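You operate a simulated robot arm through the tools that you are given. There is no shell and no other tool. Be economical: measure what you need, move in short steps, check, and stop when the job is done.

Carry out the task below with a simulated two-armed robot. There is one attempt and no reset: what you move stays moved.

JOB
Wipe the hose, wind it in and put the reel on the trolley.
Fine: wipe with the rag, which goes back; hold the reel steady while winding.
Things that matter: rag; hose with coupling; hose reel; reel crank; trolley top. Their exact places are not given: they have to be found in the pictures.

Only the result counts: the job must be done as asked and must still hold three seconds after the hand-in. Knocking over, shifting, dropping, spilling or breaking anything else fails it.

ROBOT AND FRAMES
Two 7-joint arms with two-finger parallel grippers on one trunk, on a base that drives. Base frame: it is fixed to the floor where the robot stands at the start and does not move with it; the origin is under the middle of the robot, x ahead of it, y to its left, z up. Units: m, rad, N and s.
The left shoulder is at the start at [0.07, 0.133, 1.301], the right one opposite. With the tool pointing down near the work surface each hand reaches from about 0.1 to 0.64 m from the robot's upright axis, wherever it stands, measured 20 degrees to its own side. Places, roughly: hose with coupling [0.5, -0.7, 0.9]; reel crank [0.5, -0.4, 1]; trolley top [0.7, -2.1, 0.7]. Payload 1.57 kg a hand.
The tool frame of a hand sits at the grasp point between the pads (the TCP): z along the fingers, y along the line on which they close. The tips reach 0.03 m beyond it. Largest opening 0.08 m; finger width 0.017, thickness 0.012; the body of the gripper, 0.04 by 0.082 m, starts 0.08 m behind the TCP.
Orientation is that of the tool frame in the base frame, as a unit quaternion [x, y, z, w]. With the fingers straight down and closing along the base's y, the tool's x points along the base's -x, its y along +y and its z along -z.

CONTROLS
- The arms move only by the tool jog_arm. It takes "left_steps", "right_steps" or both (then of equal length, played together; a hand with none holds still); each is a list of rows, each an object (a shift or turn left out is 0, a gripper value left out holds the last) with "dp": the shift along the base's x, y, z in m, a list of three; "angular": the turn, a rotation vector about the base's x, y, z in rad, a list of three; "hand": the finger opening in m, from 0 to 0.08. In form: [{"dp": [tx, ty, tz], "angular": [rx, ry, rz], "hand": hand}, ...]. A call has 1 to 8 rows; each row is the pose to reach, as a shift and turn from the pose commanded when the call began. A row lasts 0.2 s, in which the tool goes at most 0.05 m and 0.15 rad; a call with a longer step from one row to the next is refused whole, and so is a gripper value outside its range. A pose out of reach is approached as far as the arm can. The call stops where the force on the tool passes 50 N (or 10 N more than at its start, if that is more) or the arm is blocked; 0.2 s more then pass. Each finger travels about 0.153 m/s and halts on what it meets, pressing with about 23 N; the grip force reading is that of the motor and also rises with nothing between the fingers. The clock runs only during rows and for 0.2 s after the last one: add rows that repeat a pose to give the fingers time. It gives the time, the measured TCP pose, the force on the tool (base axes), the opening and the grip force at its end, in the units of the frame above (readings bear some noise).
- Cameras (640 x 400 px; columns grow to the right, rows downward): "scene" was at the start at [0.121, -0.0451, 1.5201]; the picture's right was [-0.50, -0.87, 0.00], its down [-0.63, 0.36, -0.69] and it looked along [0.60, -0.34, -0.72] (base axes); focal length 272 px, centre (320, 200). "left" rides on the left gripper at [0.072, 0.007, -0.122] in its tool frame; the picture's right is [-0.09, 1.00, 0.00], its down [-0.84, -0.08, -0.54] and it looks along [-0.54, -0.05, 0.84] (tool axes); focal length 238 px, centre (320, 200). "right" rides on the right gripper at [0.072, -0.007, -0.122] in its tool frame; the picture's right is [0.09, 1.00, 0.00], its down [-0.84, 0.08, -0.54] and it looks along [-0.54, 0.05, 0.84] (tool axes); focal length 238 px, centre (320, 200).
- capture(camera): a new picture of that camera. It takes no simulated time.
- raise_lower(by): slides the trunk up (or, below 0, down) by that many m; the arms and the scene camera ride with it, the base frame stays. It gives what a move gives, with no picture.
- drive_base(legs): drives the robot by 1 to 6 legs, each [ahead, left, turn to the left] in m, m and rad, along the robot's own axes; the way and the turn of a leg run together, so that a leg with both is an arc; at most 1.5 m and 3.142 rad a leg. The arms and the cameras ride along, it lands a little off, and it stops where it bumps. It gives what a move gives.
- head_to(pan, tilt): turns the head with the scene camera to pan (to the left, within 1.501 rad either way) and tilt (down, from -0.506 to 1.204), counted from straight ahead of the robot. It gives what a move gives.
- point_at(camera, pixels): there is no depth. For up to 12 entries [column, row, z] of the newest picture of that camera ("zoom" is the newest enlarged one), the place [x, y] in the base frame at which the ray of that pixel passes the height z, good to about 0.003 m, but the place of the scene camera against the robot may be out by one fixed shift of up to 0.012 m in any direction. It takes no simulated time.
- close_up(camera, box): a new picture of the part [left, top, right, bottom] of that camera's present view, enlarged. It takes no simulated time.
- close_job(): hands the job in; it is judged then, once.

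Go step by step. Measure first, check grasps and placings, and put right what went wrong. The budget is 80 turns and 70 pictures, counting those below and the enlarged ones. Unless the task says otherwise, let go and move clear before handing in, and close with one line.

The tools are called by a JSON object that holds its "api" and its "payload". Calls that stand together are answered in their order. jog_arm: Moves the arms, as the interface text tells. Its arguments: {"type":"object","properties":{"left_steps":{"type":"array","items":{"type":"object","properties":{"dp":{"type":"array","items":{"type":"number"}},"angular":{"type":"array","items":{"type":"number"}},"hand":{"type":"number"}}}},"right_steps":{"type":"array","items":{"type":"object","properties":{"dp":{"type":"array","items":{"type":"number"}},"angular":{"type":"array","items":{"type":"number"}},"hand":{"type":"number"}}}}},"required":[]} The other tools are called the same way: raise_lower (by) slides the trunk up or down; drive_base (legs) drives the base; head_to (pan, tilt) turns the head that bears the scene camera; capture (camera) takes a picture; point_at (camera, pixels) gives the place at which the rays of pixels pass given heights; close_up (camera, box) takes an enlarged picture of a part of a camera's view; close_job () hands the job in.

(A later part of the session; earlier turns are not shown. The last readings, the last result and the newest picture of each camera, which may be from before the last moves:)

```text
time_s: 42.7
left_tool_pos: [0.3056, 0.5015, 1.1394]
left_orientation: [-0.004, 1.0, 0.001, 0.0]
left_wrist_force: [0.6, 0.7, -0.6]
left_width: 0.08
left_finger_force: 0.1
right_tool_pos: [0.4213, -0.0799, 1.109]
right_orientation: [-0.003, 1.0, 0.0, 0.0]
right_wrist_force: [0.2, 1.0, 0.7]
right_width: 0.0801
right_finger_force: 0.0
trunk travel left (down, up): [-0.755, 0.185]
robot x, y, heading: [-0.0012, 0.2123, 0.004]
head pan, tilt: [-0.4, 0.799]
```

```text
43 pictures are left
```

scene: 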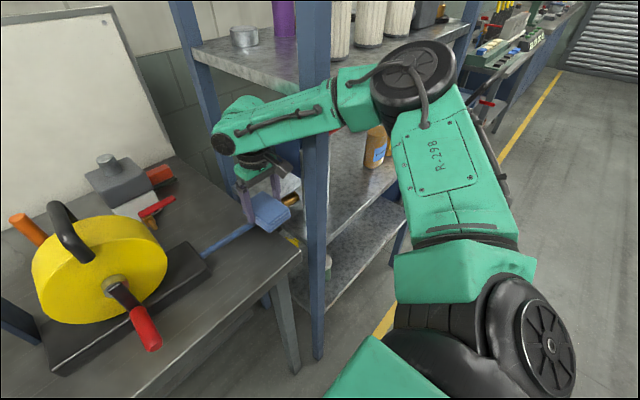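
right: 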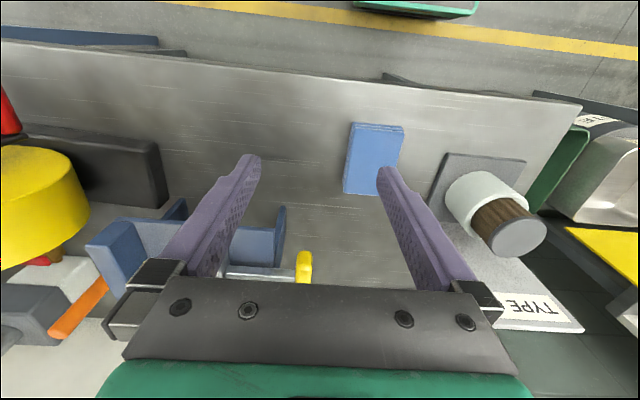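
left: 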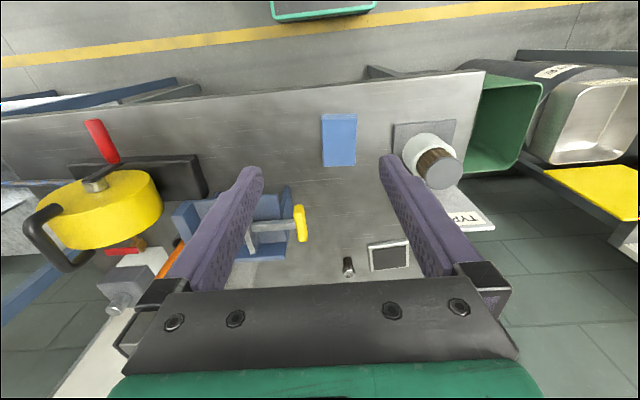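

The rag is back at (0.48, 0). Next I tuck the right hand in and drive in front of the reel, raising the trunk for the top handle.

{"api": "jog_arm", "payload": {"right_steps": [{"dp": [-0.03, 0.0, 0.03]}, {"dp": [-0.06, 0.0, 0.06]}, {"dp": [-0.09, 0.0, 0.08]}, {"dp": [-0.13, 0.0, 0.08]}, {"dp": [-0.15, 0.0, 0.08]}]}}

{"api": "drive_base", "payload": {"legs": [[0, -0.66, 0]]}}

{"api": "raise_lower", "payload": {"by": 0.12}}

{"api": "head_to", "payload": {"pan": 0.0, "tilt": 0.85}}

{"api": "capture", "payload": {"camera": "scene"}}

{"api": "capture", "payload": {"camera": "left"}}

{"api": "capture", "payload": {"camera": "right"}}

```text
time_s: 43.9
left_tool_pos: [0.3047, 0.5011, 1.1398]
left_orientation: [-0.004, 1.0, 0.0, -0.001]
left_wrist_force: [-0.4, -0.1, -0.8]
left_width: 0.0801
left_finger_force: 0.0
right_tool_pos: [0.2697, -0.0798, 1.1896]
right_orientation: [-0.003, 1.0, 0.0, 0.0]
right_wrist_force: [0.4, -0.1, -0.2]
right_width: 0.0799
right_finger_force: 0.1
trunk travel left (down, up): [-0.755, 0.185]
robot x, y, heading: [-0.0033, 0.2156, 0.009]
head pan, tilt: [-0.4, 0.799]
```

```text
time_s: 47.6
left_tool_pos: [0.31, -0.161, 1.1402]
left_orientation: [-0.005, 1.0, 0.001, 0.0]
left_wrist_force: [0.1, -0.3, -0.1]
left_width: 0.0799
left_finger_force: 0.1
right_tool_pos: [0.2762, -0.7425, 1.1901]
right_orientation: [-0.004, 1.0, -0.001, 0.0]
right_wrist_force: [0.3, -0.7, 0.3]
right_width: 0.0799
right_finger_force: 0.1
trunk travel left (down, up): [-0.755, 0.185]
robot x, y, heading: [0.004, -0.4493, 0.008]
head pan, tilt: [-0.4, 0.799]
```

```text
time_s: 49.1
left_tool_pos: [0.3076, -0.1606, 1.2591]
left_orientation: [-0.004, 1.0, 0.0, -0.001]
left_wrist_force: [-0.1, 0.0, -0.7]
left_width: 0.08
left_finger_force: 0.1
right_tool_pos: [0.2754, -0.7426, 1.3087]
right_orientation: [-0.004, 1.0, 0.0, 0.0]
right_wrist_force: [-0.5, -0.2, -0.1]
right_width: 0.08
right_finger_force: 0.1
trunk travel left (down, up): [-0.875, 0.065]
robot x, y, heading: [0.004, -0.4466, 0.007]
head pan, tilt: [-0.4, 0.799]
```

```text
time_s: 50.0
left_tool_pos: [0.3083, -0.1611, 1.2595]
left_orientation: [-0.004, 1.0, 0.001, 0.0]
left_wrist_force: [-0.1, 0.2, 0.0]
left_width: 0.08
left_finger_force: 0.0
right_tool_pos: [0.2759, -0.7423, 1.3098]
right_orientation: [-0.004, 1.0, 0.0, 0.0]
right_wrist_force: [-0.4, -0.1, 0.4]
right_width: 0.0799
right_finger_force: 0.1
trunk travel left (down, up): [-0.875, 0.065]
robot x, y, heading: [0.0016, -0.4512, 0.008]
head pan, tilt: [0.0, 0.85]
```

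```text
42 pictures are left
```

scene: 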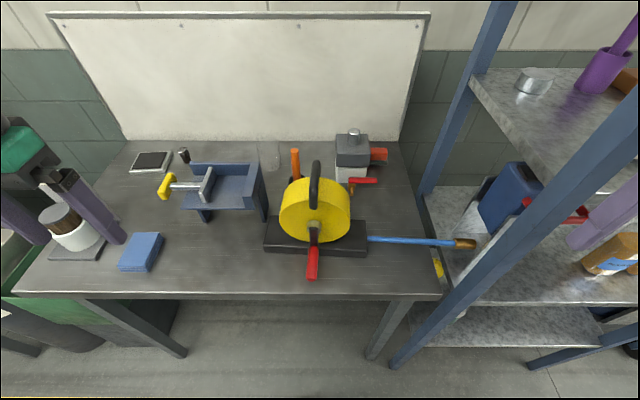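

```text
41 pictures are left
```

left: 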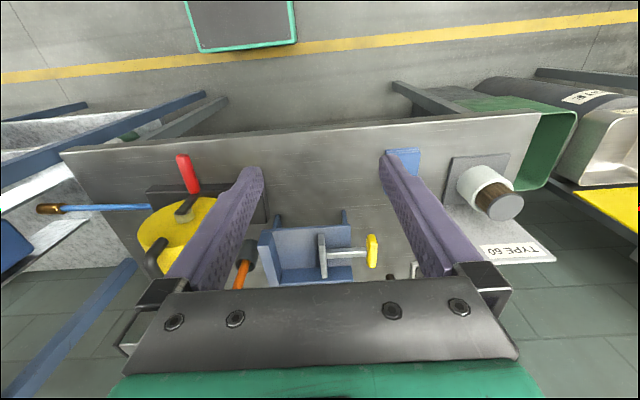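

```text
40 pictures are left
```

right: 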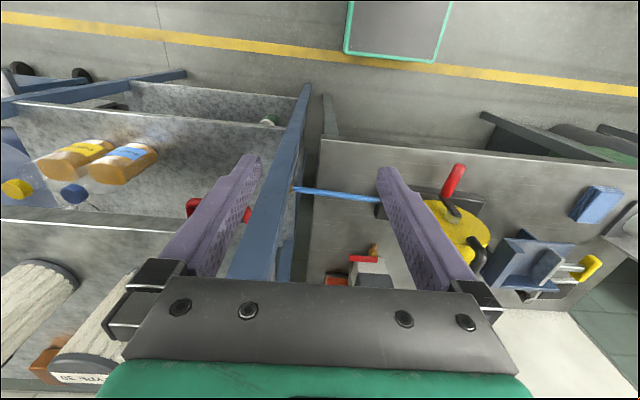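

{"api": "close_up", "payload": {"camera": "scene", "box": [240, 140, 400, 290]}}

{"api": "jog_arm", "payload": {"right_steps": [{"dp": [0, 0.04, 0]}, {"dp": [0, 0.08, 0]}, {"dp": [0, 0.12, 0]}, {"dp": [0, 0.15, 0]}]}}

{"api": "capture", "payload": {"camera": "right"}}

```text
2.67 times, centred on (320, 215) of scene
```

zoom: 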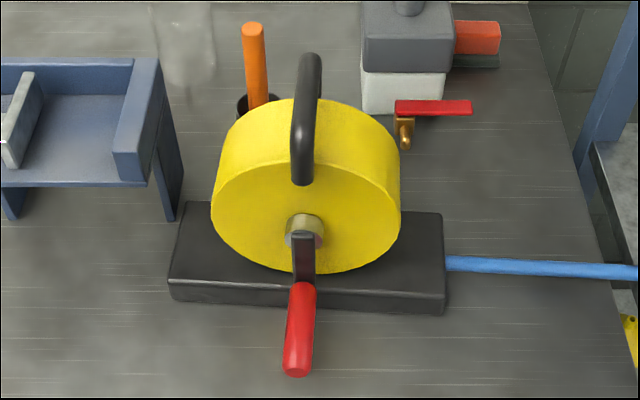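

```text
time_s: 51.0
left_tool_pos: [0.3086, -0.1605, 1.2593]
left_orientation: [-0.004, 1.0, 0.0, 0.0]
left_wrist_force: [0.2, 0.4, 0.8]
left_width: 0.0803
left_finger_force: 0.1
right_tool_pos: [0.2753, -0.5896, 1.3104]
right_orientation: [-0.004, 1.0, -0.001, 0.0]
right_wrist_force: [0.9, 0.2, 0.0]
right_width: 0.0799
right_finger_force: 0.1
trunk travel left (down, up): [-0.875, 0.065]
robot x, y, heading: [0.0034, -0.4504, 0.004]
head pan, tilt: [0.0, 0.85]
```

```text
38 pictures are left
```

right: 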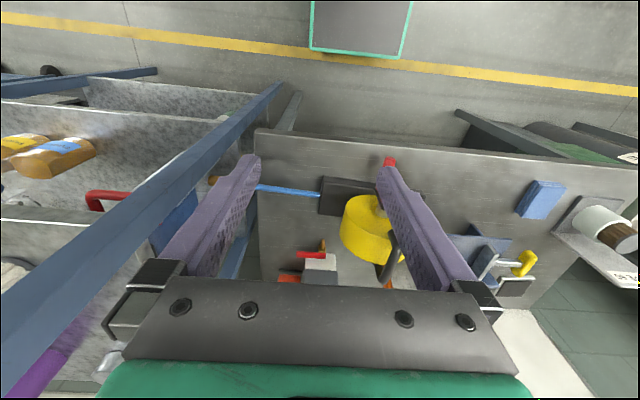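

I'll bring the left hand in front of the reel for a close look at the handle.

{"api": "jog_arm", "payload": {"left_steps": [{"dp": [0.03, -0.03, 0.0]}, {"dp": [0.06, -0.06, 0.0]}, {"dp": [0.08, -0.1, 0]}, {"dp": [0.09, -0.14, 0.0]}, {"dp": [0.1, -0.18, 0.0]}, {"dp": [0.11, -0.22, 0.0]}]}}

{"api": "capture", "payload": {"camera": "left"}}

{"api": "capture", "payload": {"camera": "scene"}}

```text
time_s: 52.4
left_tool_pos: [0.4191, -0.3837, 1.2614]
left_orientation: [-0.004, 1.0, 0.002, -0.001]
left_wrist_force: [0.0, -1.2, 0.8]
left_width: 0.0799
left_finger_force: 0.1
right_tool_pos: [0.2757, -0.5949, 1.3098]
right_orientation: [-0.004, 1.0, 0.001, 0.0]
right_wrist_force: [-0.2, -0.1, 0.1]
right_width: 0.0799
right_finger_force: 0.0
trunk travel left (down, up): [-0.875, 0.065]
robot x, y, heading: [-0.0008, -0.4489, 0.01]
head pan, tilt: [0.0, 0.85]
```

```text
37 pictures are left
```

left: 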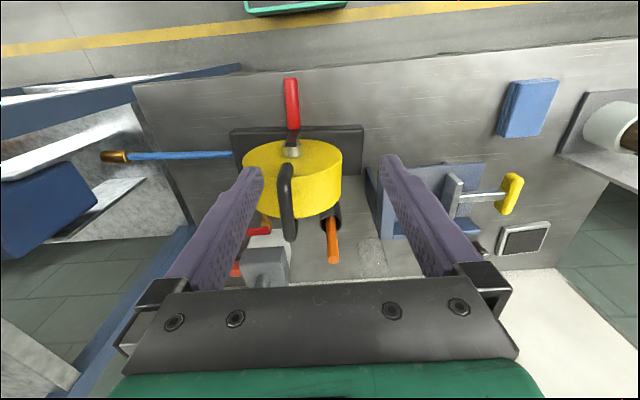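

```text
36 pictures are left
```

scene: 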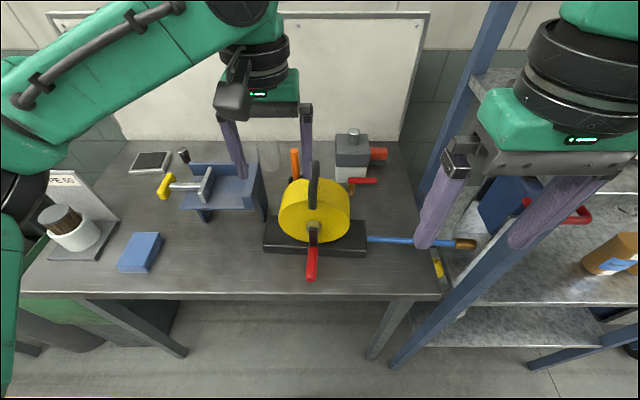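

{"api": "point_at", "payload": {"camera": "left", "pixels": [[286, 168, 1.12], [290, 238, 1.12], [286, 168, 1.14], [290, 238, 1.14], [292, 82, 0.95], [294, 128, 0.95], [292, 150, 1.0], [292, 158, 1.01], [234, 130, 0.93], [362, 127, 0.93]]}}

{"api": "point_at", "payload": {"camera": "scene", "pixels": [[315, 163, 1.12], [313, 205, 1.12], [315, 163, 1.14], [313, 180, 1.12], [314, 229, 1.0], [311, 277, 0.95], [313, 249, 0.95], [264, 248, 0.93], [366, 254, 0.93]]}}

{"api": "close_up", "payload": {"camera": "left", "box": [210, 70, 390, 260]}}

```text
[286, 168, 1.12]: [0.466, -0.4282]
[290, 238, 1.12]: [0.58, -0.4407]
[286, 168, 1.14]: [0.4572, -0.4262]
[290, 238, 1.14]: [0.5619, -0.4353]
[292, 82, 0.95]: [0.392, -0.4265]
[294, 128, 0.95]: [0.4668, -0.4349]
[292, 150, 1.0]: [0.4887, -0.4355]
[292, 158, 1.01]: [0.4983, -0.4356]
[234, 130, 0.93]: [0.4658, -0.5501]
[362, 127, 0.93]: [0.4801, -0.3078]
```

```text
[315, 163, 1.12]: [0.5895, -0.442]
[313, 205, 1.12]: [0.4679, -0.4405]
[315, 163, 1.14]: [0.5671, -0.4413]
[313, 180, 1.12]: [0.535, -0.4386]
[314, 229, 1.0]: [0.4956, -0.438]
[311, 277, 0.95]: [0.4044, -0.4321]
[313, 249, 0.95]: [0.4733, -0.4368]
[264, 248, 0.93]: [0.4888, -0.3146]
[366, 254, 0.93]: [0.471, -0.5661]
```

```text
2.11 times, centred on (300, 165) of left
```

zoom: 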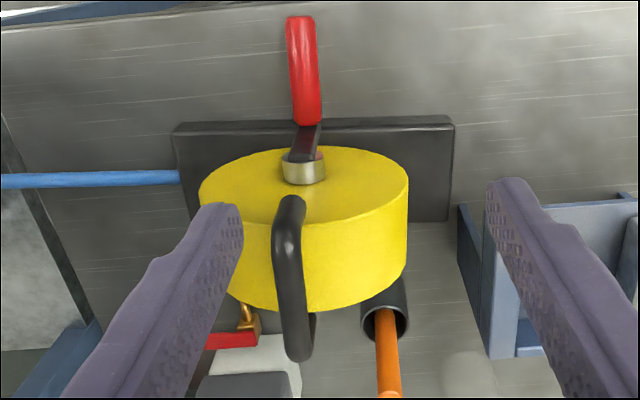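

{"api": "point_at", "payload": {"camera": "left", "pixels": [[295, 13, 0.0], [295, 13, 0.2], [295, 13, 0.3], [136, 84, 0.9]]}}

{"api": "raise_lower", "payload": {"by": 0.065}}

{"api": "jog_arm", "payload": {"left_steps": [{"dp": [0.03, -0.02, 0.0], "angular": [0, 0, -0.03], "hand": 0.05}, {"dp": [0.06, -0.04, 0.0], "angular": [0, 0, -0.055]}, {"dp": [0.09, -0.053, 0], "angular": [0, 0, -0.055]}, {"dp": [0.111, -0.053, 0], "angular": [0, 0, -0.055]}, {"dp": [0.111, -0.053, -0.04], "angular": [0, 0, -0.055]}, {"dp": [0.111, -0.053, -0.08], "angular": [0, 0, -0.055]}, {"dp": [0.111, -0.053, -0.12], "angular": [0, 0, -0.055]}]}}

{"api": "capture", "payload": {"camera": "left"}}

```text
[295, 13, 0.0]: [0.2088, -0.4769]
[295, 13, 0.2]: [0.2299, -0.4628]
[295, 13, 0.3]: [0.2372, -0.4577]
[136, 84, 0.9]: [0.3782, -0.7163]
```

```text
time_s: 53.4
left_tool_pos: [0.4186, -0.3829, 1.326]
left_orientation: [-0.004, 1.0, 0.001, 0.001]
left_wrist_force: [0.3, -0.4, 0.1]
left_width: 0.08
left_finger_force: 0.0
right_tool_pos: [0.275, -0.5915, 1.3752]
right_orientation: [-0.004, 1.0, 0.0, 0.0]
right_wrist_force: [0.3, 0.0, 0.7]
right_width: 0.0799
right_finger_force: 0.0
trunk travel left (down, up): [-0.94, 0.0]
robot x, y, heading: [0.0036, -0.4495, 0.003]
head pan, tilt: [0.0, 0.85]
```

```text
time_s: 55.0
left_tool_pos: [0.5311, -0.4341, 1.2066]
left_orientation: [0.024, 1.0, 0.002, 0.0]
left_wrist_force: [0.6, 0.6, 0.7]
left_width: 0.0503
left_finger_force: 0.1
right_tool_pos: [0.2755, -0.5929, 1.3758]
right_orientation: [-0.004, 1.0, 0.001, 0.001]
right_wrist_force: [0.7, 1.2, -0.3]
right_width: 0.0801
right_finger_force: 0.0
trunk travel left (down, up): [-0.94, 0.0]
robot x, y, heading: [0.0039, -0.4518, 0.008]
head pan, tilt: [0.0, 0.85]
```

```text
34 pictures are left
```

left: 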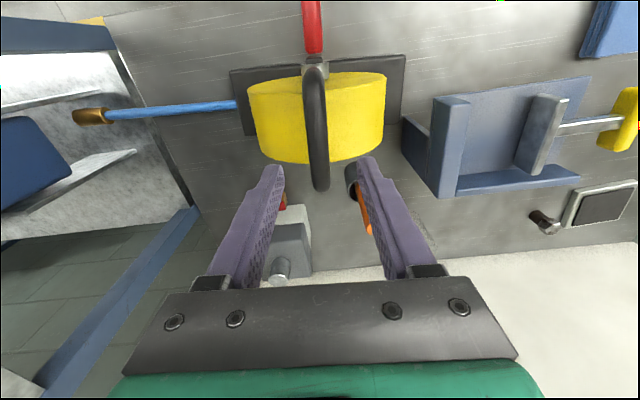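

The left hand is over the bar, which sits centred between the fingers (col ~318). Descending to z 1.128 and gripping.

{"api": "jog_arm", "payload": {"left_steps": [{"dp": [0, -0.002, -0.03]}, {"dp": [0, -0.002, -0.06]}, {"dp": [0, -0.002, -0.078]}, {"dp": [0, -0.002, -0.078]}]}}

{"api": "capture", "payload": {"camera": "left"}}

{"api": "capture", "payload": {"camera": "scene"}}

```text
time_s: 56.0
left_tool_pos: [0.5297, -0.4361, 1.1271]
left_orientation: [0.023, 1.0, 0.0, 0.001]
left_wrist_force: [0.1, 0.8, -0.8]
left_width: 0.05
left_finger_force: 0.0
right_tool_pos: [0.2755, -0.5917, 1.3759]
right_orientation: [-0.004, 1.0, 0.0, 0.0]
right_wrist_force: [0.3, -0.3, -0.5]
right_width: 0.0802
right_finger_force: 0.1
trunk travel left (down, up): [-0.94, 0.0]
robot x, y, heading: [0.0033, -0.4488, 0.007]
head pan, tilt: [0.0, 0.85]
```

```text
33 pictures are left
```

left: 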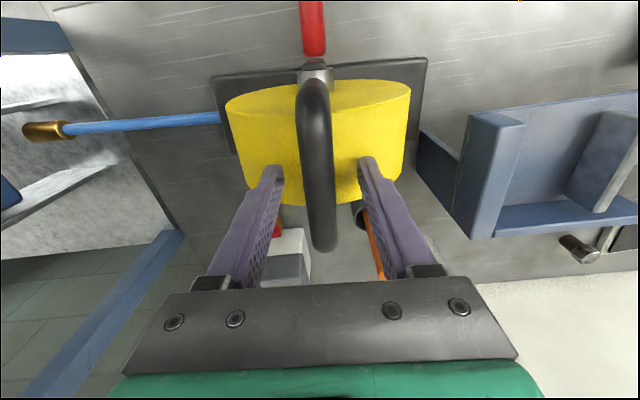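

```text
32 pictures are left
```

scene: 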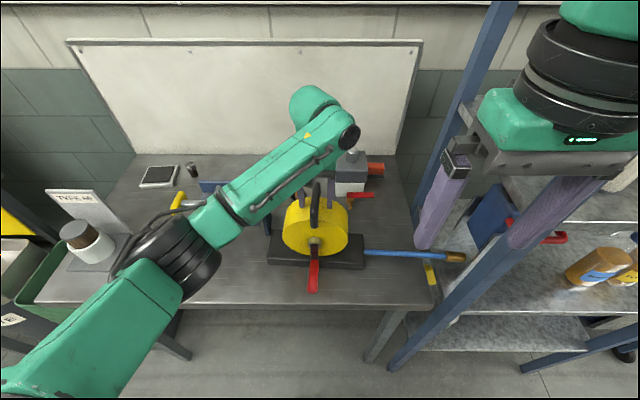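

{"api": "jog_arm", "payload": {"left_steps": [{"hand": 0.02}, {"hand": 0.0}, {"hand": 0.0}, {"hand": 0.0}]}}

{"api": "jog_arm", "payload": {"right_steps": [{"dp": [0, 0, -0.03], "angular": [0, -0.14, 0]}, {"dp": [0, 0, -0.06], "angular": [0, -0.28, 0]}, {"dp": [0, 0.0, -0.09], "angular": [0, -0.42, 0]}, {"dp": [0, 0.0, -0.13], "angular": [0, -0.56, 0]}, {"dp": [0, 0.0, -0.17], "angular": [0, -0.7, 0]}, {"dp": [0, 0.0, -0.21], "angular": [0, -0.8, 0]}, {"dp": [0, 0.0, -0.25], "angular": [0, -0.8, 0]}, {"dp": [0.0, 0.0, -0.29], "angular": [0, -0.8, 0]}]}}

{"api": "capture", "payload": {"camera": "right"}}

{"api": "capture", "payload": {"camera": "scene"}}

```text
time_s: 57.0
left_tool_pos: [0.5297, -0.4371, 1.1277]
left_orientation: [0.025, 1.0, 0.001, 0.001]
left_wrist_force: [-0.7, 0.8, -0.3]
left_width: 0.018
left_finger_force: 22.8
right_tool_pos: [0.2752, -0.5904, 1.3763]
right_orientation: [-0.004, 1.0, 0.0, 0.0]
right_wrist_force: [0.2, 0.1, -1.1]
right_width: 0.08
right_finger_force: 0.3
trunk travel left (down, up): [-0.94, 0.0]
robot x, y, heading: [0.0033, -0.4505, 0.005]
head pan, tilt: [0.0, 0.85]
```

```text
time_s: 58.3
left_tool_pos: [0.5279, -0.4366, 1.1275]
left_orientation: [0.024, 1.0, 0.002, -0.001]
left_wrist_force: [-3.1, 0.4, 0.2]
left_width: 0.0179
left_finger_force: 23.5
right_tool_pos: [0.2657, -0.6058, 1.4012]
right_orientation: [0.067, 0.959, 0.028, 0.274]
right_wrist_force: [-0.5, 0.1, -0.1]
right_width: 0.0801
right_finger_force: 0.1
right hand out of reach, approached as far as the arm can: row 2, 3, 4, 5, 6
trunk travel left (down, up): [-0.94, 0.0]
robot x, y, heading: [0.0033, -0.4531, 0.007]
head pan, tilt: [0.0, 0.85]
stopped in row 6 (right hand): the arm was blocked; the commanded pose is now the measured one
```

```text
31 pictures are left
```

right: 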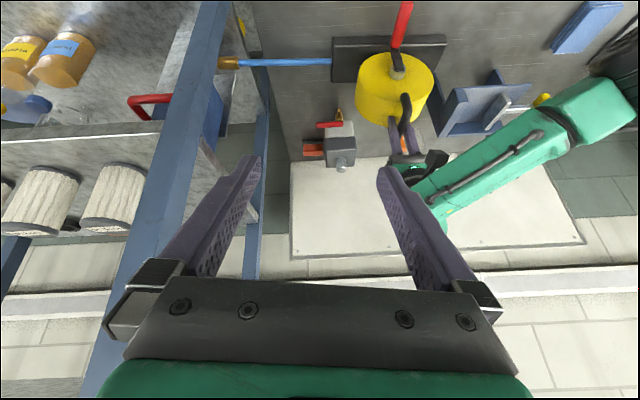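

```text
30 pictures are left
```

scene: 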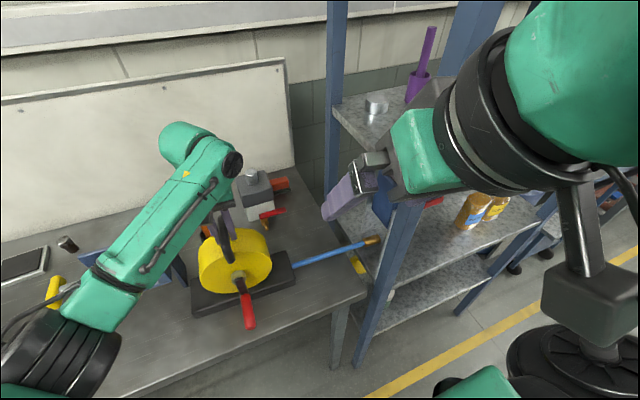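

The handle is gripped (0.018), but the right wrist folded against the body/head while pitching. I'll move the right hand outward and unpitch.

{"api": "jog_arm", "payload": {"right_steps": [{"dp": [0.02, 0, 0.0], "angular": [0, 0.1, 0]}, {"dp": [0.045, 0.01, -0.02], "angular": [0, 0.2, 0]}, {"dp": [0.065, 0.02, -0.05], "angular": [0, 0.25, 0]}, {"dp": [0.075, 0.02, -0.09], "angular": [0, 0.25, 0]}, {"dp": [0.08, 0.02, -0.13], "angular": [0, 0.25, 0]}, {"dp": [0.08, 0.02, -0.17], "angular": [0, 0.25, 0]}]}}

{"api": "capture", "payload": {"camera": "scene"}}

```text
time_s: 59.7
left_tool_pos: [0.5343, -0.4357, 1.1282]
left_orientation: [0.023, 1.0, -0.001, 0.0]
left_wrist_force: [-2.8, 1.4, 0.8]
left_width: 0.018
left_finger_force: 23.1
right_tool_pos: [0.379, -0.579, 1.2781]
right_orientation: [0.069, 0.985, 0.019, 0.155]
right_wrist_force: [0.3, -0.1, 0.2]
right_width: 0.08
right_finger_force: 0.0
right hand out of reach, approached as far as the arm can: row 5, 6
trunk travel left (down, up): [-0.94, 0.0]
robot x, y, heading: [0.0008, -0.4473, 0.005]
head pan, tilt: [0.0, 0.85]
```

```text
29 pictures are left
```

scene: 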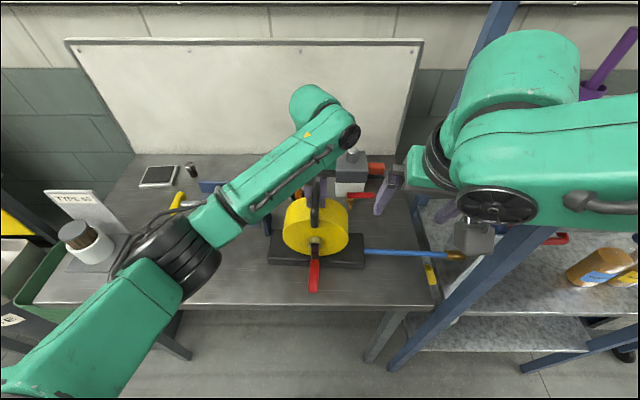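

{"api": "jog_arm", "payload": {"right_steps": [{"dp": [-0.01, 0.01, -0.035]}, {"dp": [-0.01, 0.02, -0.07]}, {"dp": [-0.01, 0.03, -0.11]}, {"dp": [-0.01, 0.04, -0.15]}, {"dp": [-0.01, 0.05, -0.19]}]}}

{"api": "capture", "payload": {"camera": "right"}}

```text
time_s: 60.9
left_tool_pos: [0.5317, -0.4375, 1.127]
left_orientation: [0.024, 1.0, 0.001, 0.001]
left_wrist_force: [0.4, 2.4, -0.3]
left_width: 0.0177
left_finger_force: 23.1
right_tool_pos: [0.3711, -0.5334, 1.0917]
right_orientation: [0.069, 0.985, 0.02, 0.157]
right_wrist_force: [0.1, -0.5, -0.5]
right_width: 0.08
right_finger_force: 0.1
right hand out of reach, approached as far as the arm can: row 1, 2, 3, 4, 5
trunk travel left (down, up): [-0.94, 0.0]
robot x, y, heading: [0.002, -0.4485, 0.007]
head pan, tilt: [0.0, 0.85]
```

```text
28 pictures are left
```

right: 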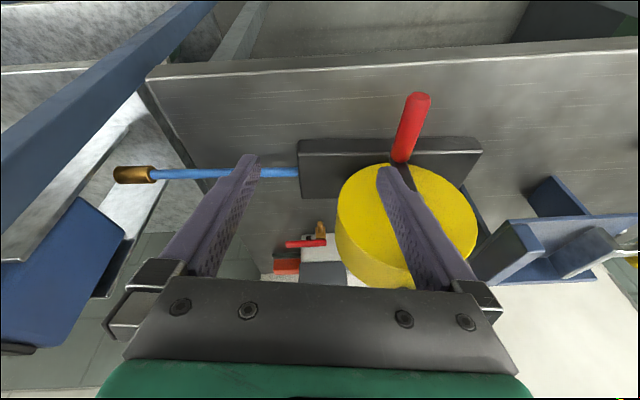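

{"api": "point_at", "payload": {"camera": "right", "pixels": [[420, 98, 0.955], [410, 128, 0.955], [401, 155, 0.955], [420, 98, 0.965], [410, 128, 0.965], [401, 155, 0.965], [410, 128, 0.945], [401, 165, 1.0]]}}

{"api": "close_up", "payload": {"camera": "right", "box": [320, 70, 500, 200]}}

```text
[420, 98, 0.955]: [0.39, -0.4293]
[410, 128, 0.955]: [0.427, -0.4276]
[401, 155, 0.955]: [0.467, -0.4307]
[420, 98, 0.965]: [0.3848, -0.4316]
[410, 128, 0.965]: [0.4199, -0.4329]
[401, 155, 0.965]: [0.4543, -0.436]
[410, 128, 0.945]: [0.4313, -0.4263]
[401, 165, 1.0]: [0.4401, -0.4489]
```

```text
3.08 times, centred on (410, 135) of right
```

zoom: 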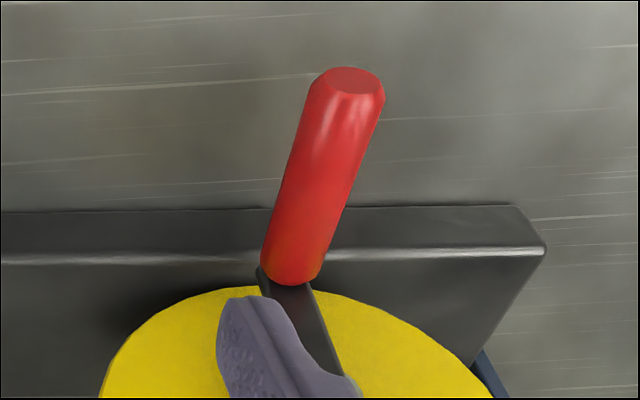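

Knob confirmed at y ≈ -0.430, z ≈ 0.957, x 0.39–0.46. Moving the right hand above it and down to straddle it.

{"api": "jog_arm", "payload": {"right_steps": [{"dp": [0.01, 0.035, -0.01], "angular": [0, 0, 0.03]}, {"dp": [0.02, 0.07, -0.02], "angular": [0, 0, 0.06]}, {"dp": [0.03, 0.103, -0.03], "angular": [0, 0, 0.08]}, {"dp": [0.036, 0.103, -0.05], "angular": [0, 0, 0.08]}]}}

{"api": "capture", "payload": {"camera": "right"}}

{"api": "capture", "payload": {"camera": "scene"}}

```text
time_s: 61.9
left_tool_pos: [0.5305, -0.4377, 1.1285]
left_orientation: [0.024, 1.0, 0.001, 0.001]
left_wrist_force: [1.0, -0.3, 0.2]
left_width: 0.0178
left_finger_force: 22.8
right_tool_pos: [0.3899, -0.5043, 1.0899]
right_orientation: [0.028, 0.987, 0.027, 0.155]
right_wrist_force: [0.4, 1.3, 0.0]
right_width: 0.0801
right_finger_force: 0.0
right hand out of reach, approached as far as the arm can: row 1, 2, 3, 4
trunk travel left (down, up): [-0.94, 0.0]
robot x, y, heading: [0.0022, -0.449, 0.006]
head pan, tilt: [0.0, 0.85]
```

```text
26 pictures are left
```

right: 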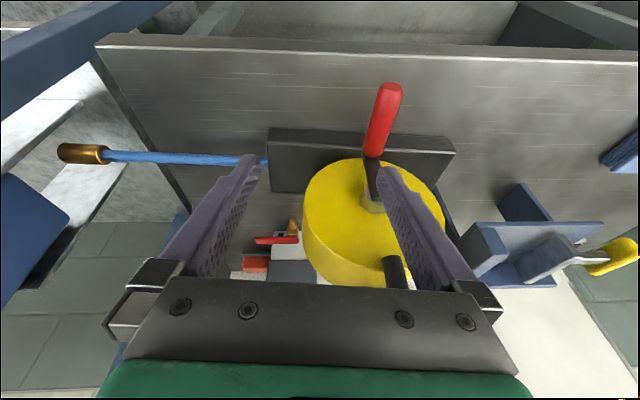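

```text
25 pictures are left
```

scene: 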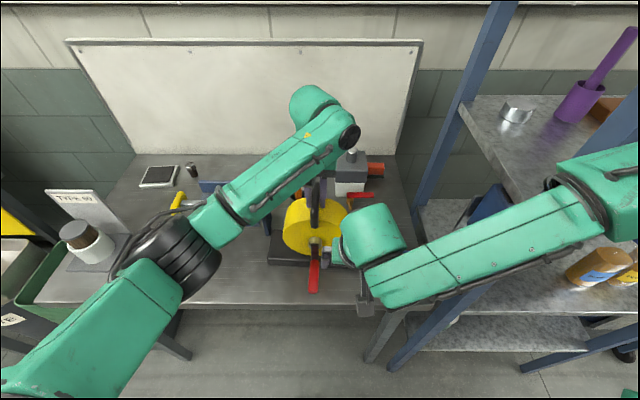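

The right arm is limited when crossing inward; I'll roll the hand so the wrist leans to -y, then move in.

{"api": "jog_arm", "payload": {"right_steps": [{"angular": [0.14, 0, 0]}, {"angular": [0.28, 0, 0]}, {"angular": [0.42, 0, 0]}, {"angular": [0.55, 0, 0]}]}}

{"api": "jog_arm", "payload": {"right_steps": [{"dp": [0.005, 0.025, -0.02]}, {"dp": [0.01, 0.05, -0.04]}, {"dp": [0.02, 0.06, -0.07], "hand": 0.06}]}}

{"api": "capture", "payload": {"camera": "scene"}}

```text
time_s: 62.9
left_tool_pos: [0.53, -0.4364, 1.1292]
left_orientation: [0.024, 1.0, 0.001, 0.0]
left_wrist_force: [1.4, -1.3, 1.0]
left_width: 0.0177
left_finger_force: 23.4
right_tool_pos: [0.3878, -0.503, 1.0906]
right_orientation: [0.07, 0.943, 0.294, 0.142]
right_wrist_force: [0.1, 0.2, 0.5]
right_width: 0.08
right_finger_force: 0.1
trunk travel left (down, up): [-0.94, 0.0]
robot x, y, heading: [-0.003, -0.4518, 0.003]
head pan, tilt: [0.0, 0.85]
```

```text
time_s: 63.7
left_tool_pos: [0.5292, -0.4362, 1.1291]
left_orientation: [0.024, 1.0, 0.001, 0.0]
left_wrist_force: [0.1, -1.1, 2.3]
left_width: 0.0179
left_finger_force: 22.9
right_tool_pos: [0.394, -0.4643, 1.0628]
right_orientation: [0.069, 0.944, 0.291, 0.142]
right_wrist_force: [0.0, 0.5, -0.6]
right_width: 0.06
right_finger_force: 0.1
right hand out of reach, approached as far as the arm can: row 2, 3
trunk travel left (down, up): [-0.94, 0.0]
robot x, y, heading: [0.0035, -0.4494, 0.01]
head pan, tilt: [0.0, 0.85]
```

```text
24 pictures are left
```

scene: 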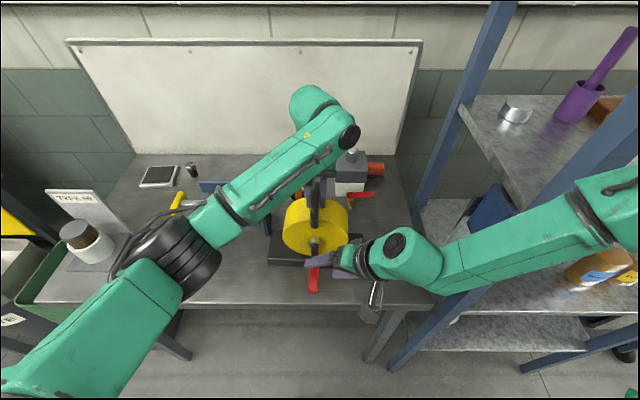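

Rolling helped, but the trunk is too high for the low knob. I'll release the handle, lift both hands, lower the trunk 0.10 and re-grip.

{"api": "jog_arm", "payload": {"left_steps": [{"hand": 0.05}, {"hand": 0.05}, {"dp": [0, 0, 0.04]}, {"dp": [0, 0, 0.08]}, {"dp": [0, 0, 0.1]}], "right_steps": [{"dp": [0, -0.03, 0.03]}, {"dp": [0, -0.06, 0.06]}, {"dp": [0, -0.06, 0.1]}, {"dp": [0, -0.06, 0.1]}, {"dp": [0, -0.06, 0.1]}]}}

{"api": "raise_lower", "payload": {"by": -0.1}}

{"api": "jog_arm", "payload": {"right_steps": [{"dp": [0.005, 0.025, -0.02]}, {"dp": [0.01, 0.05, -0.04]}, {"dp": [0.02, 0.06, -0.07]}]}}

{"api": "capture", "payload": {"camera": "left"}}

```text
time_s: 64.9
left_tool_pos: [0.5299, -0.4374, 1.2294]
left_orientation: [0.024, 1.0, 0.002, 0.0]
left_wrist_force: [1.2, 0.1, 0.3]
left_width: 0.0499
left_finger_force: 0.0
right_tool_pos: [0.3959, -0.5252, 1.1635]
right_orientation: [0.07, 0.943, 0.294, 0.141]
right_wrist_force: [-0.8, 0.4, -0.5]
right_width: 0.0601
right_finger_force: 0.1
trunk travel left (down, up): [-0.94, 0.0]
robot x, y, heading: [0.004, -0.4511, 0.008]
head pan, tilt: [0.0, 0.85]
```

```text
time_s: 66.3
left_tool_pos: [0.5305, -0.4373, 1.13]
left_orientation: [0.024, 1.0, 0.001, 0.0]
left_wrist_force: [0.2, -0.1, -0.7]
left_width: 0.0499
left_finger_force: 0.1
right_tool_pos: [0.3956, -0.5238, 1.0632]
right_orientation: [0.07, 0.943, 0.293, 0.141]
right_wrist_force: [-1.1, 0.0, -0.8]
right_width: 0.0602
right_finger_force: 0.1
trunk travel left (down, up): [-0.84, 0.1]
robot x, y, heading: [0.0051, -0.4476, 0.005]
head pan, tilt: [0.0, 0.85]
```

```text
time_s: 67.1
left_tool_pos: [0.5308, -0.4367, 1.1297]
left_orientation: [0.024, 1.0, 0.001, 0.0]
left_wrist_force: [-0.8, 0.2, -0.1]
left_width: 0.0501
left_finger_force: 0.1
right_tool_pos: [0.4164, -0.4648, 0.9934]
right_orientation: [0.069, 0.943, 0.294, 0.141]
right_wrist_force: [-0.9, 0.3, 0.3]
right_width: 0.06
right_finger_force: 0.1
trunk travel left (down, up): [-0.84, 0.1]
robot x, y, heading: [0.0054, -0.4474, 0.006]
head pan, tilt: [0.0, 0.85]
```

```text
23 pictures are left
```

left: 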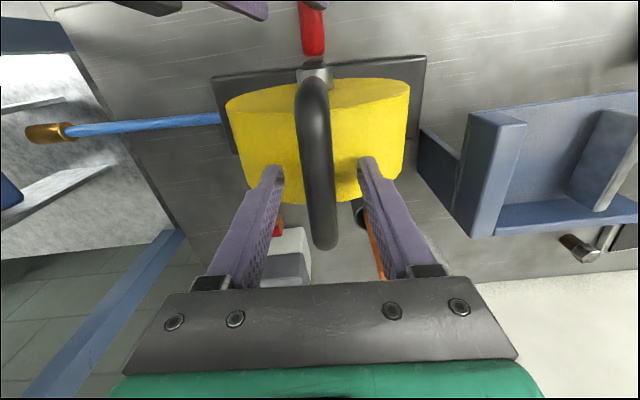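

The left hand is back astride the bar and the right now reaches. Gripping the handle, then approaching the knob along the right tool's axis.

{"api": "jog_arm", "payload": {"left_steps": [{"hand": 0.02}, {"hand": 0.0}, {"hand": 0.0}, {"hand": 0.0}, {"hand": 0.0}], "right_steps": [{"dp": [0, 0.0, 0.0]}, {"dp": [0, 0.009, 0.0057]}, {"dp": [0, 0.009, 0.0057]}, {"dp": [0, 0.022, -0.015]}, {"dp": [0, 0.035, -0.036]}]}}

{"api": "capture", "payload": {"camera": "right"}}

{"api": "close_up", "payload": {"camera": "scene", "box": [230, 150, 430, 310]}}

```text
time_s: 68.3
left_tool_pos: [0.529, -0.437, 1.1297]
left_orientation: [0.024, 1.0, 0.001, 0.0]
left_wrist_force: [-0.5, 0.5, 1.0]
left_width: 0.0177
left_finger_force: 23.1
right_tool_pos: [0.4094, -0.4467, 0.9769]
right_orientation: [0.07, 0.943, 0.292, 0.142]
right_wrist_force: [-0.6, 0.0, -0.1]
right_width: 0.0601
right_finger_force: 0.1
right hand out of reach, approached as far as the arm can: row 4, 5
trunk travel left (down, up): [-0.84, 0.1]
robot x, y, heading: [0.0026, -0.4498, 0.01]
head pan, tilt: [0.0, 0.85]
```

```text
22 pictures are left
```

right: 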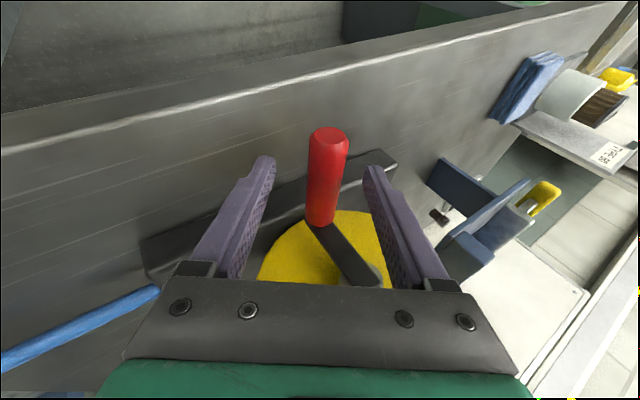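

```text
2.50 times, centred on (330, 230) of scene
```

zoom: 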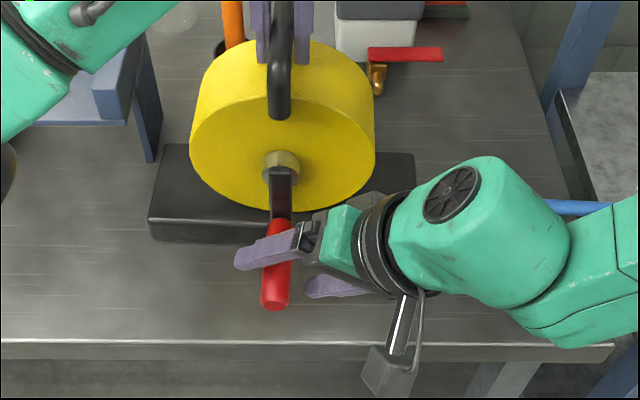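

The knob is centred between the right fingers (col 328), but inward reach is near its limit. More roll will put the wrist farther right; I'll roll around the knob to about 1.1 rad.

{"api": "jog_arm", "payload": {"right_steps": [{"dp": [0.003, -0.003, 0.001], "angular": [0.14, 0, 0]}, {"dp": [0.005, -0.006, -0.001], "angular": [0.28, 0, 0]}, {"dp": [0.005, -0.008, -0.004], "angular": [0.42, 0, 0]}, {"dp": [0.005, 0, -0.011], "angular": [0.52, 0, 0]}, {"dp": [0.005, 0.0127, -0.018], "angular": [0.52, 0, 0]}, {"dp": [0.005, 0.0127, -0.018], "angular": [0.52, 0, 0]}]}}

{"api": "capture", "payload": {"camera": "right"}}

{"api": "capture", "payload": {"camera": "scene"}}

```text
time_s: 69.7
left_tool_pos: [0.5294, -0.437, 1.1295]
left_orientation: [0.024, 1.0, 0.002, 0.0]
left_wrist_force: [-1.6, 0.4, -0.4]
left_width: 0.0178
left_finger_force: 23.1
right_tool_pos: [0.4076, -0.453, 0.9862]
right_orientation: [0.104, 0.836, 0.526, 0.12]
right_wrist_force: [0.6, 0.4, 0.3]
right_width: 0.06
right_finger_force: 0.1
right hand out of reach, approached as far as the arm can: row 1, 2, 3, 4, 5, 6
trunk travel left (down, up): [-0.84, 0.1]
robot x, y, heading: [0.0009, -0.4494, 0.007]
head pan, tilt: [0.0, 0.85]
```

```text
20 pictures are left
```

right: 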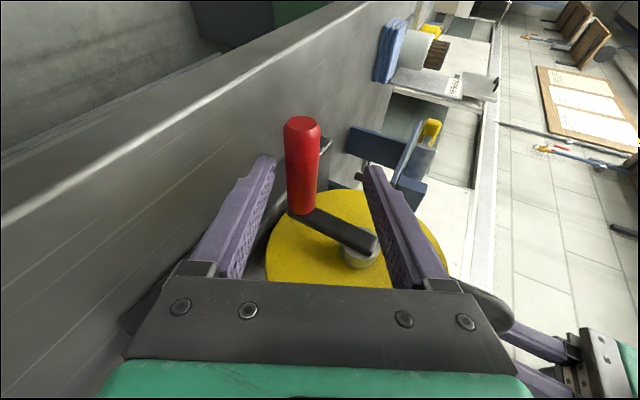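

```text
19 pictures are left
```

scene: 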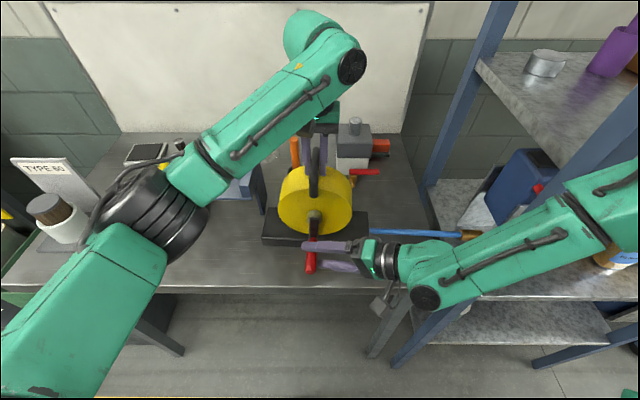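

Orientation is reached but the arm stalls low — depth below the shoulder appears to be the limit (each time ≈0.28–0.30 below). I'll back out, release, and lower the trunk another 0.10.

{"api": "jog_arm", "payload": {"left_steps": [{"hand": 0.05}, {"hand": 0.05}, {"dp": [0, 0, 0.04]}, {"dp": [0, 0, 0.08]}, {"dp": [0, 0, 0.1]}, {"dp": [0, 0, 0.1]}], "right_steps": [{"dp": [0, -0.035, 0.018]}, {"dp": [0, -0.065, 0.035]}, {"dp": [0, -0.065, 0.075]}, {"dp": [0, -0.065, 0.1]}, {"dp": [0, -0.065, 0.12]}, {"dp": [0, -0.065, 0.12]}]}}

{"api": "raise_lower", "payload": {"by": -0.1}}

{"api": "jog_arm", "payload": {"right_steps": [{"dp": [0.005, 0.0, -0.02]}, {"dp": [0.008, 0.03, -0.035]}, {"dp": [0.008, 0.06, -0.042]}, {"dp": [0.008, 0.085, -0.05]}, {"dp": [0.008, 0.085, -0.05]}]}}

```text
time_s: 71.1
left_tool_pos: [0.5295, -0.4372, 1.2291]
left_orientation: [0.023, 1.0, 0.001, 0.0]
left_wrist_force: [0.3, -0.1, -0.5]
left_width: 0.0497
left_finger_force: 0.1
right_tool_pos: [0.4091, -0.5174, 1.1071]
right_orientation: [0.104, 0.836, 0.526, 0.118]
right_wrist_force: [0.4, 0.4, 0.1]
right_width: 0.0597
right_finger_force: 0.1
trunk travel left (down, up): [-0.84, 0.1]
robot x, y, heading: [-0.0, -0.4507, 0.006]
head pan, tilt: [0.0, 0.85]
```

```text
time_s: 72.4
left_tool_pos: [0.5285, -0.4371, 1.1301]
left_orientation: [0.024, 1.0, 0.001, -0.001]
left_wrist_force: [-0.3, 1.1, -0.2]
left_width: 0.05
left_finger_force: 0.0
right_tool_pos: [0.4075, -0.5173, 1.0065]
right_orientation: [0.104, 0.836, 0.526, 0.12]
right_wrist_force: [-0.1, -0.2, -0.2]
right_width: 0.06
right_finger_force: 0.0
trunk travel left (down, up): [-0.74, 0.2]
robot x, y, heading: [0.0008, -0.4503, 0.008]
head pan, tilt: [0.0, 0.85]
```

```text
time_s: 73.6
left_tool_pos: [0.5291, -0.4391, 1.1308]
left_orientation: [0.024, 1.0, 0.002, 0.001]
left_wrist_force: [0.1, 0.0, 0.2]
left_width: 0.0499
left_finger_force: 0.0
right_tool_pos: [0.4155, -0.4355, 0.9578]
right_orientation: [0.104, 0.836, 0.526, 0.119]
right_wrist_force: [-0.7, 0.0, -1.0]
right_width: 0.0604
right_finger_force: 0.1
trunk travel left (down, up): [-0.74, 0.2]
robot x, y, heading: [0.0018, -0.451, 0.01]
head pan, tilt: [0.0, 0.85]
```

That worked: the right hand is at the knob without a reach limit. Gripping the handle with the left and checking the knob.

{"api": "jog_arm", "payload": {"left_steps": [{"hand": 0.02}, {"hand": 0.0}, {"hand": 0.0}, {"hand": 0.0}]}}

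{"api": "capture", "payload": {"camera": "right"}}

```text
time_s: 74.6
left_tool_pos: [0.5299, -0.4374, 1.1303]
left_orientation: [0.024, 1.0, 0.0, 0.0]
left_wrist_force: [1.0, 1.9, -0.2]
left_width: 0.0181
left_finger_force: 22.8
right_tool_pos: [0.416, -0.4313, 0.9572]
right_orientation: [0.103, 0.836, 0.525, 0.119]
right_wrist_force: [-0.4, 0.4, -0.3]
right_width: 0.0602
right_finger_force: 0.0
trunk travel left (down, up): [-0.74, 0.2]
robot x, y, heading: [0.001, -0.4514, 0.005]
head pan, tilt: [0.0, 0.85]
```

```text
18 pictures are left
```

right: 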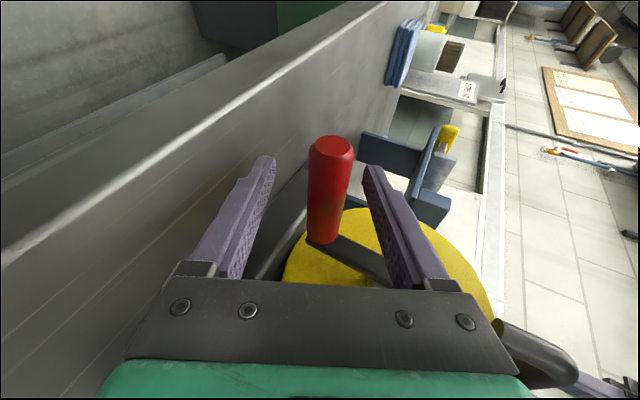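

The knob is centred in the jaws. Closing on it and starting a small clockwise arc (towards +y), watching forces to refine the crank radius.

{"api": "jog_arm", "payload": {"right_steps": [{"hand": 0.03}, {"hand": 0.0}, {"hand": 0.0}, {"hand": 0.0}]}}

{"api": "jog_arm", "payload": {"right_steps": [{"dp": [0, 0.01, 0.001]}, {"dp": [0, 0.02, 0.0035]}, {"dp": [0, 0.03, 0.0085]}]}}

```text
time_s: 75.6
left_tool_pos: [0.5273, -0.437, 1.1301]
left_orientation: [0.024, 1.0, 0.0, 0.0]
left_wrist_force: [-2.4, 1.3, 0.2]
left_width: 0.0177
left_finger_force: 23.5
right_tool_pos: [0.4155, -0.432, 0.9594]
right_orientation: [0.102, 0.835, 0.526, 0.122]
right_wrist_force: [2.0, 1.6, 24.8]
right_width: 0.0241
right_finger_force: 22.8
trunk travel left (down, up): [-0.74, 0.2]
robot x, y, heading: [0.0036, -0.4487, 0.006]
head pan, tilt: [0.0, 0.85]
```

```text
time_s: 76.4
left_tool_pos: [0.5311, -0.4374, 1.1316]
left_orientation: [0.021, 1.0, 0.002, 0.001]
left_wrist_force: [-0.9, 17.2, 14.5]
left_width: 0.0184
left_finger_force: 22.8
right_tool_pos: [0.4164, -0.4051, 0.9624]
right_orientation: [0.108, 0.838, 0.522, 0.115]
right_wrist_force: [7.3, -22.7, -7.6]
right_width: 0.0239
right_finger_force: 23.5
trunk travel left (down, up): [-0.74, 0.2]
robot x, y, heading: [0.0033, -0.4489, 0.01]
head pan, tilt: [0.0, 0.85]
```

{"api": "close_up", "payload": {"camera": "scene", "box": [230, 140, 470, 320]}}

```text
2.22 times, centred on (350, 230) of scene
```

zoom: 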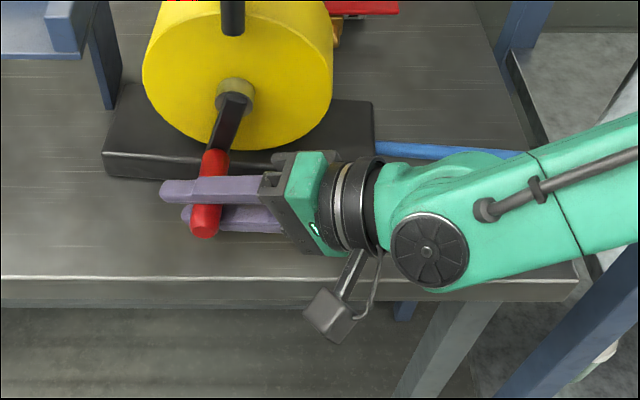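

The crank has turned about 27° clockwise, the handle stays upright, and the residual force is mostly tangential (~24 N), so r ≈ 0.06 fits. Continuing the arc to 90°.

{"api": "jog_arm", "payload": {"right_steps": [{"dp": [0, 0.0075, 0.0065]}, {"dp": [0, 0.0134, 0.0143]}, {"dp": [0, 0.019, 0.0205]}, {"dp": [0, 0.023, 0.0267]}]}}

{"api": "jog_arm", "payload": {"right_steps": [{"dp": [0, 0.003, 0.007]}, {"dp": [0, 0.006, 0.0145]}, {"dp": [0, 0.0075, 0.022]}, {"dp": [0, 0.008, 0.03]}]}}

{"api": "close_up", "payload": {"camera": "scene", "box": [230, 140, 470, 320]}}

```text
time_s: 77.0
left_tool_pos: [0.5318, -0.4355, 1.1331]
left_orientation: [0.022, 1.0, 0.001, 0.005]
left_wrist_force: [1.7, 4.0, -2.4]
left_width: 0.0182
left_finger_force: 23.1
right_tool_pos: [0.4141, -0.3952, 0.9679]
right_orientation: [0.109, 0.841, 0.518, 0.111]
right_wrist_force: [-0.7, -6.5, -3.8]
right_width: 0.0235
right_finger_force: 23.5
trunk travel left (down, up): [-0.74, 0.2]
robot x, y, heading: [0.0002, -0.4529, 0.008]
head pan, tilt: [0.0, 0.85]
stopped in row 2 (left hand): the force on the tool passed its limit (the readings are from after the stop); the commanded pose is now the measured one
```

```text
time_s: 77.8
left_tool_pos: [0.5326, -0.433, 1.1376]
left_orientation: [0.019, 1.0, 0.001, 0.013]
left_wrist_force: [-1.4, 5.4, -2.0]
left_width: 0.0187
left_finger_force: 23.0
right_tool_pos: [0.4083, -0.3896, 0.9813]
right_orientation: [0.113, 0.846, 0.512, 0.1]
right_wrist_force: [-1.4, -4.8, -0.9]
right_width: 0.0242
right_finger_force: 23.2
trunk travel left (down, up): [-0.74, 0.2]
robot x, y, heading: [0.0037, -0.447, 0.006]
head pan, tilt: [0.0, 0.85]
stopped in row 3 (left hand): the force on the tool passed its limit (the readings are from after the stop); the commanded pose is now the measured one
```

```text
2.22 times, centred on (350, 230) of scene
```

zoom: 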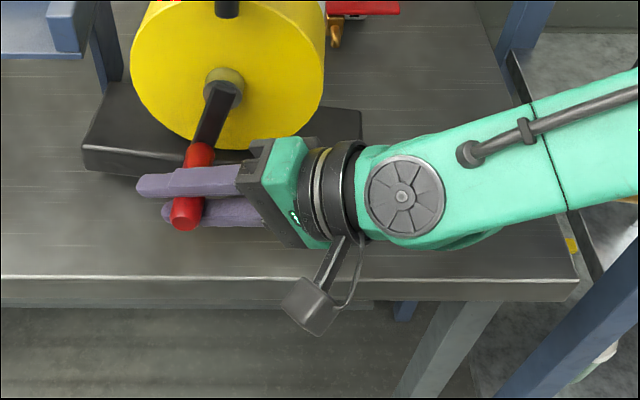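

The left hand hit its force limit and the reel was dragged a little while the crank stayed near 27°. I need to see whether the hose moved in or out.

{"api": "capture", "payload": {"camera": "scene"}}

```text
15 pictures are left
```

scene: 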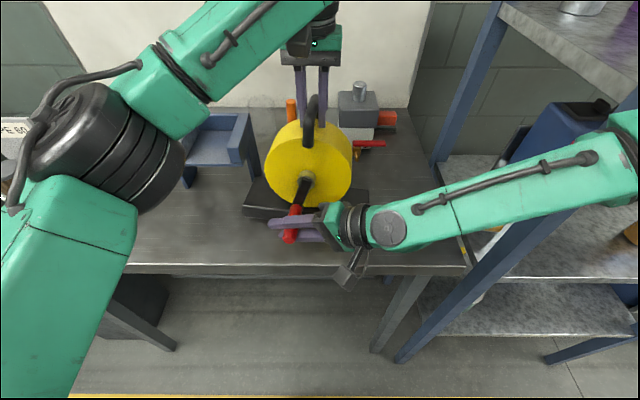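

{"api": "capture", "payload": {"camera": "left"}}

{"api": "point_at", "payload": {"camera": "left", "pixels": [[20, 130, 0.92], [60, 128, 0.92], [210, 118, 0.92]]}}

```text
14 pictures are left
```

left: 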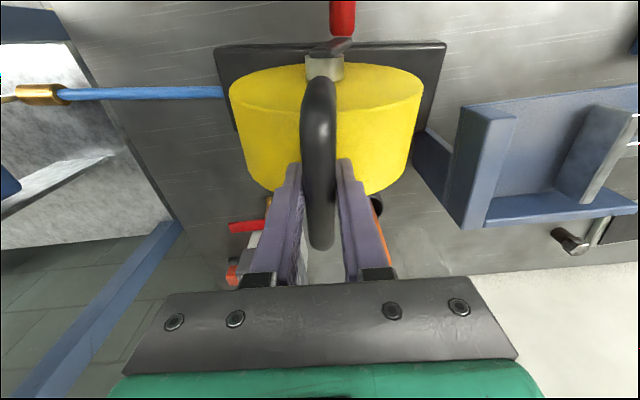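

```text
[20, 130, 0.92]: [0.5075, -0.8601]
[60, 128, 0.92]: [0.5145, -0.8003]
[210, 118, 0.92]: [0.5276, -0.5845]
```

{"api": "point_at", "payload": {"camera": "left", "pixels": [[17, 95, 0.92], [62, 95, 0.92], [222, 92, 0.92], [217, 50, 0.93], [446, 46, 0.93], [235, 130, 0.93]]}}

{"api": "close_up", "payload": {"camera": "left", "box": [0, 30, 260, 190]}}

```text
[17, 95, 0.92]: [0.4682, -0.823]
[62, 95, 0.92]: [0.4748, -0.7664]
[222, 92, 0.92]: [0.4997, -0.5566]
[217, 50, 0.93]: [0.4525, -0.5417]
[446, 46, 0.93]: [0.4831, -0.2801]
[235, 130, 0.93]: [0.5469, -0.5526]
```

```text
2.46 times, centred on (130, 110) of left
```

zoom: 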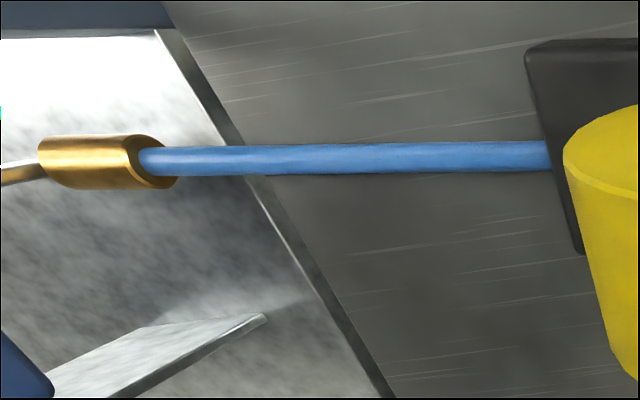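

Measured hose exit-to-coupling shrank (0.224 → ~0.205), so clockwise is right, but the tight grip couldn't turn on the knob and swung the reel. I'll open the right fingers slightly to a loose fork, and let the left set the reel back down.

{"api": "jog_arm", "payload": {"left_steps": [{"dp": [0, 0, 0]}, {"dp": [0, -0.001, -0.002]}, {"dp": [0, -0.003, -0.005]}, {"dp": [0, -0.004, -0.0075]}, {"dp": [0, -0.004, -0.0075]}], "right_steps": [{"hand": 0.035}, {"hand": 0.035}, {"hand": 0.035}, {"hand": 0.035}, {"hand": 0.035}]}}

{"api": "close_up", "payload": {"camera": "scene", "box": [230, 90, 470, 270]}}

```text
time_s: 79.0
left_tool_pos: [0.5316, -0.4359, 1.1313]
left_orientation: [0.019, 1.0, -0.002, 0.015]
left_wrist_force: [4.0, 15.2, 27.1]
left_width: 0.0178
left_finger_force: 23.1
right_tool_pos: [0.4037, -0.3879, 0.9804]
right_orientation: [0.11, 0.847, 0.51, 0.101]
right_wrist_force: [-2.8, -7.2, -15.2]
right_width: 0.05
right_finger_force: 8.5
trunk travel left (down, up): [-0.74, 0.2]
robot x, y, heading: [0.0008, -0.451, 0.008]
head pan, tilt: [0.0, 0.85]
```

```text
2.22 times, centred on (350, 180) of scene
```

zoom: 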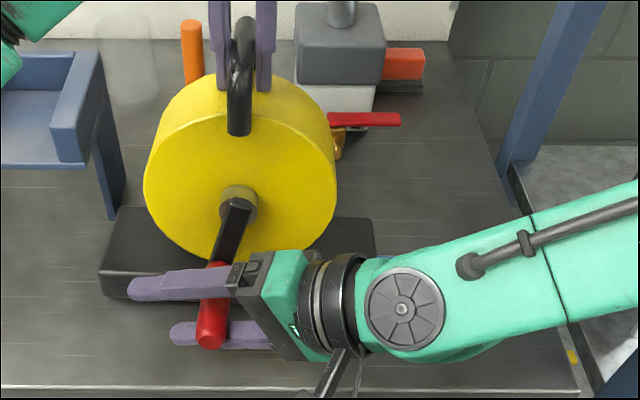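

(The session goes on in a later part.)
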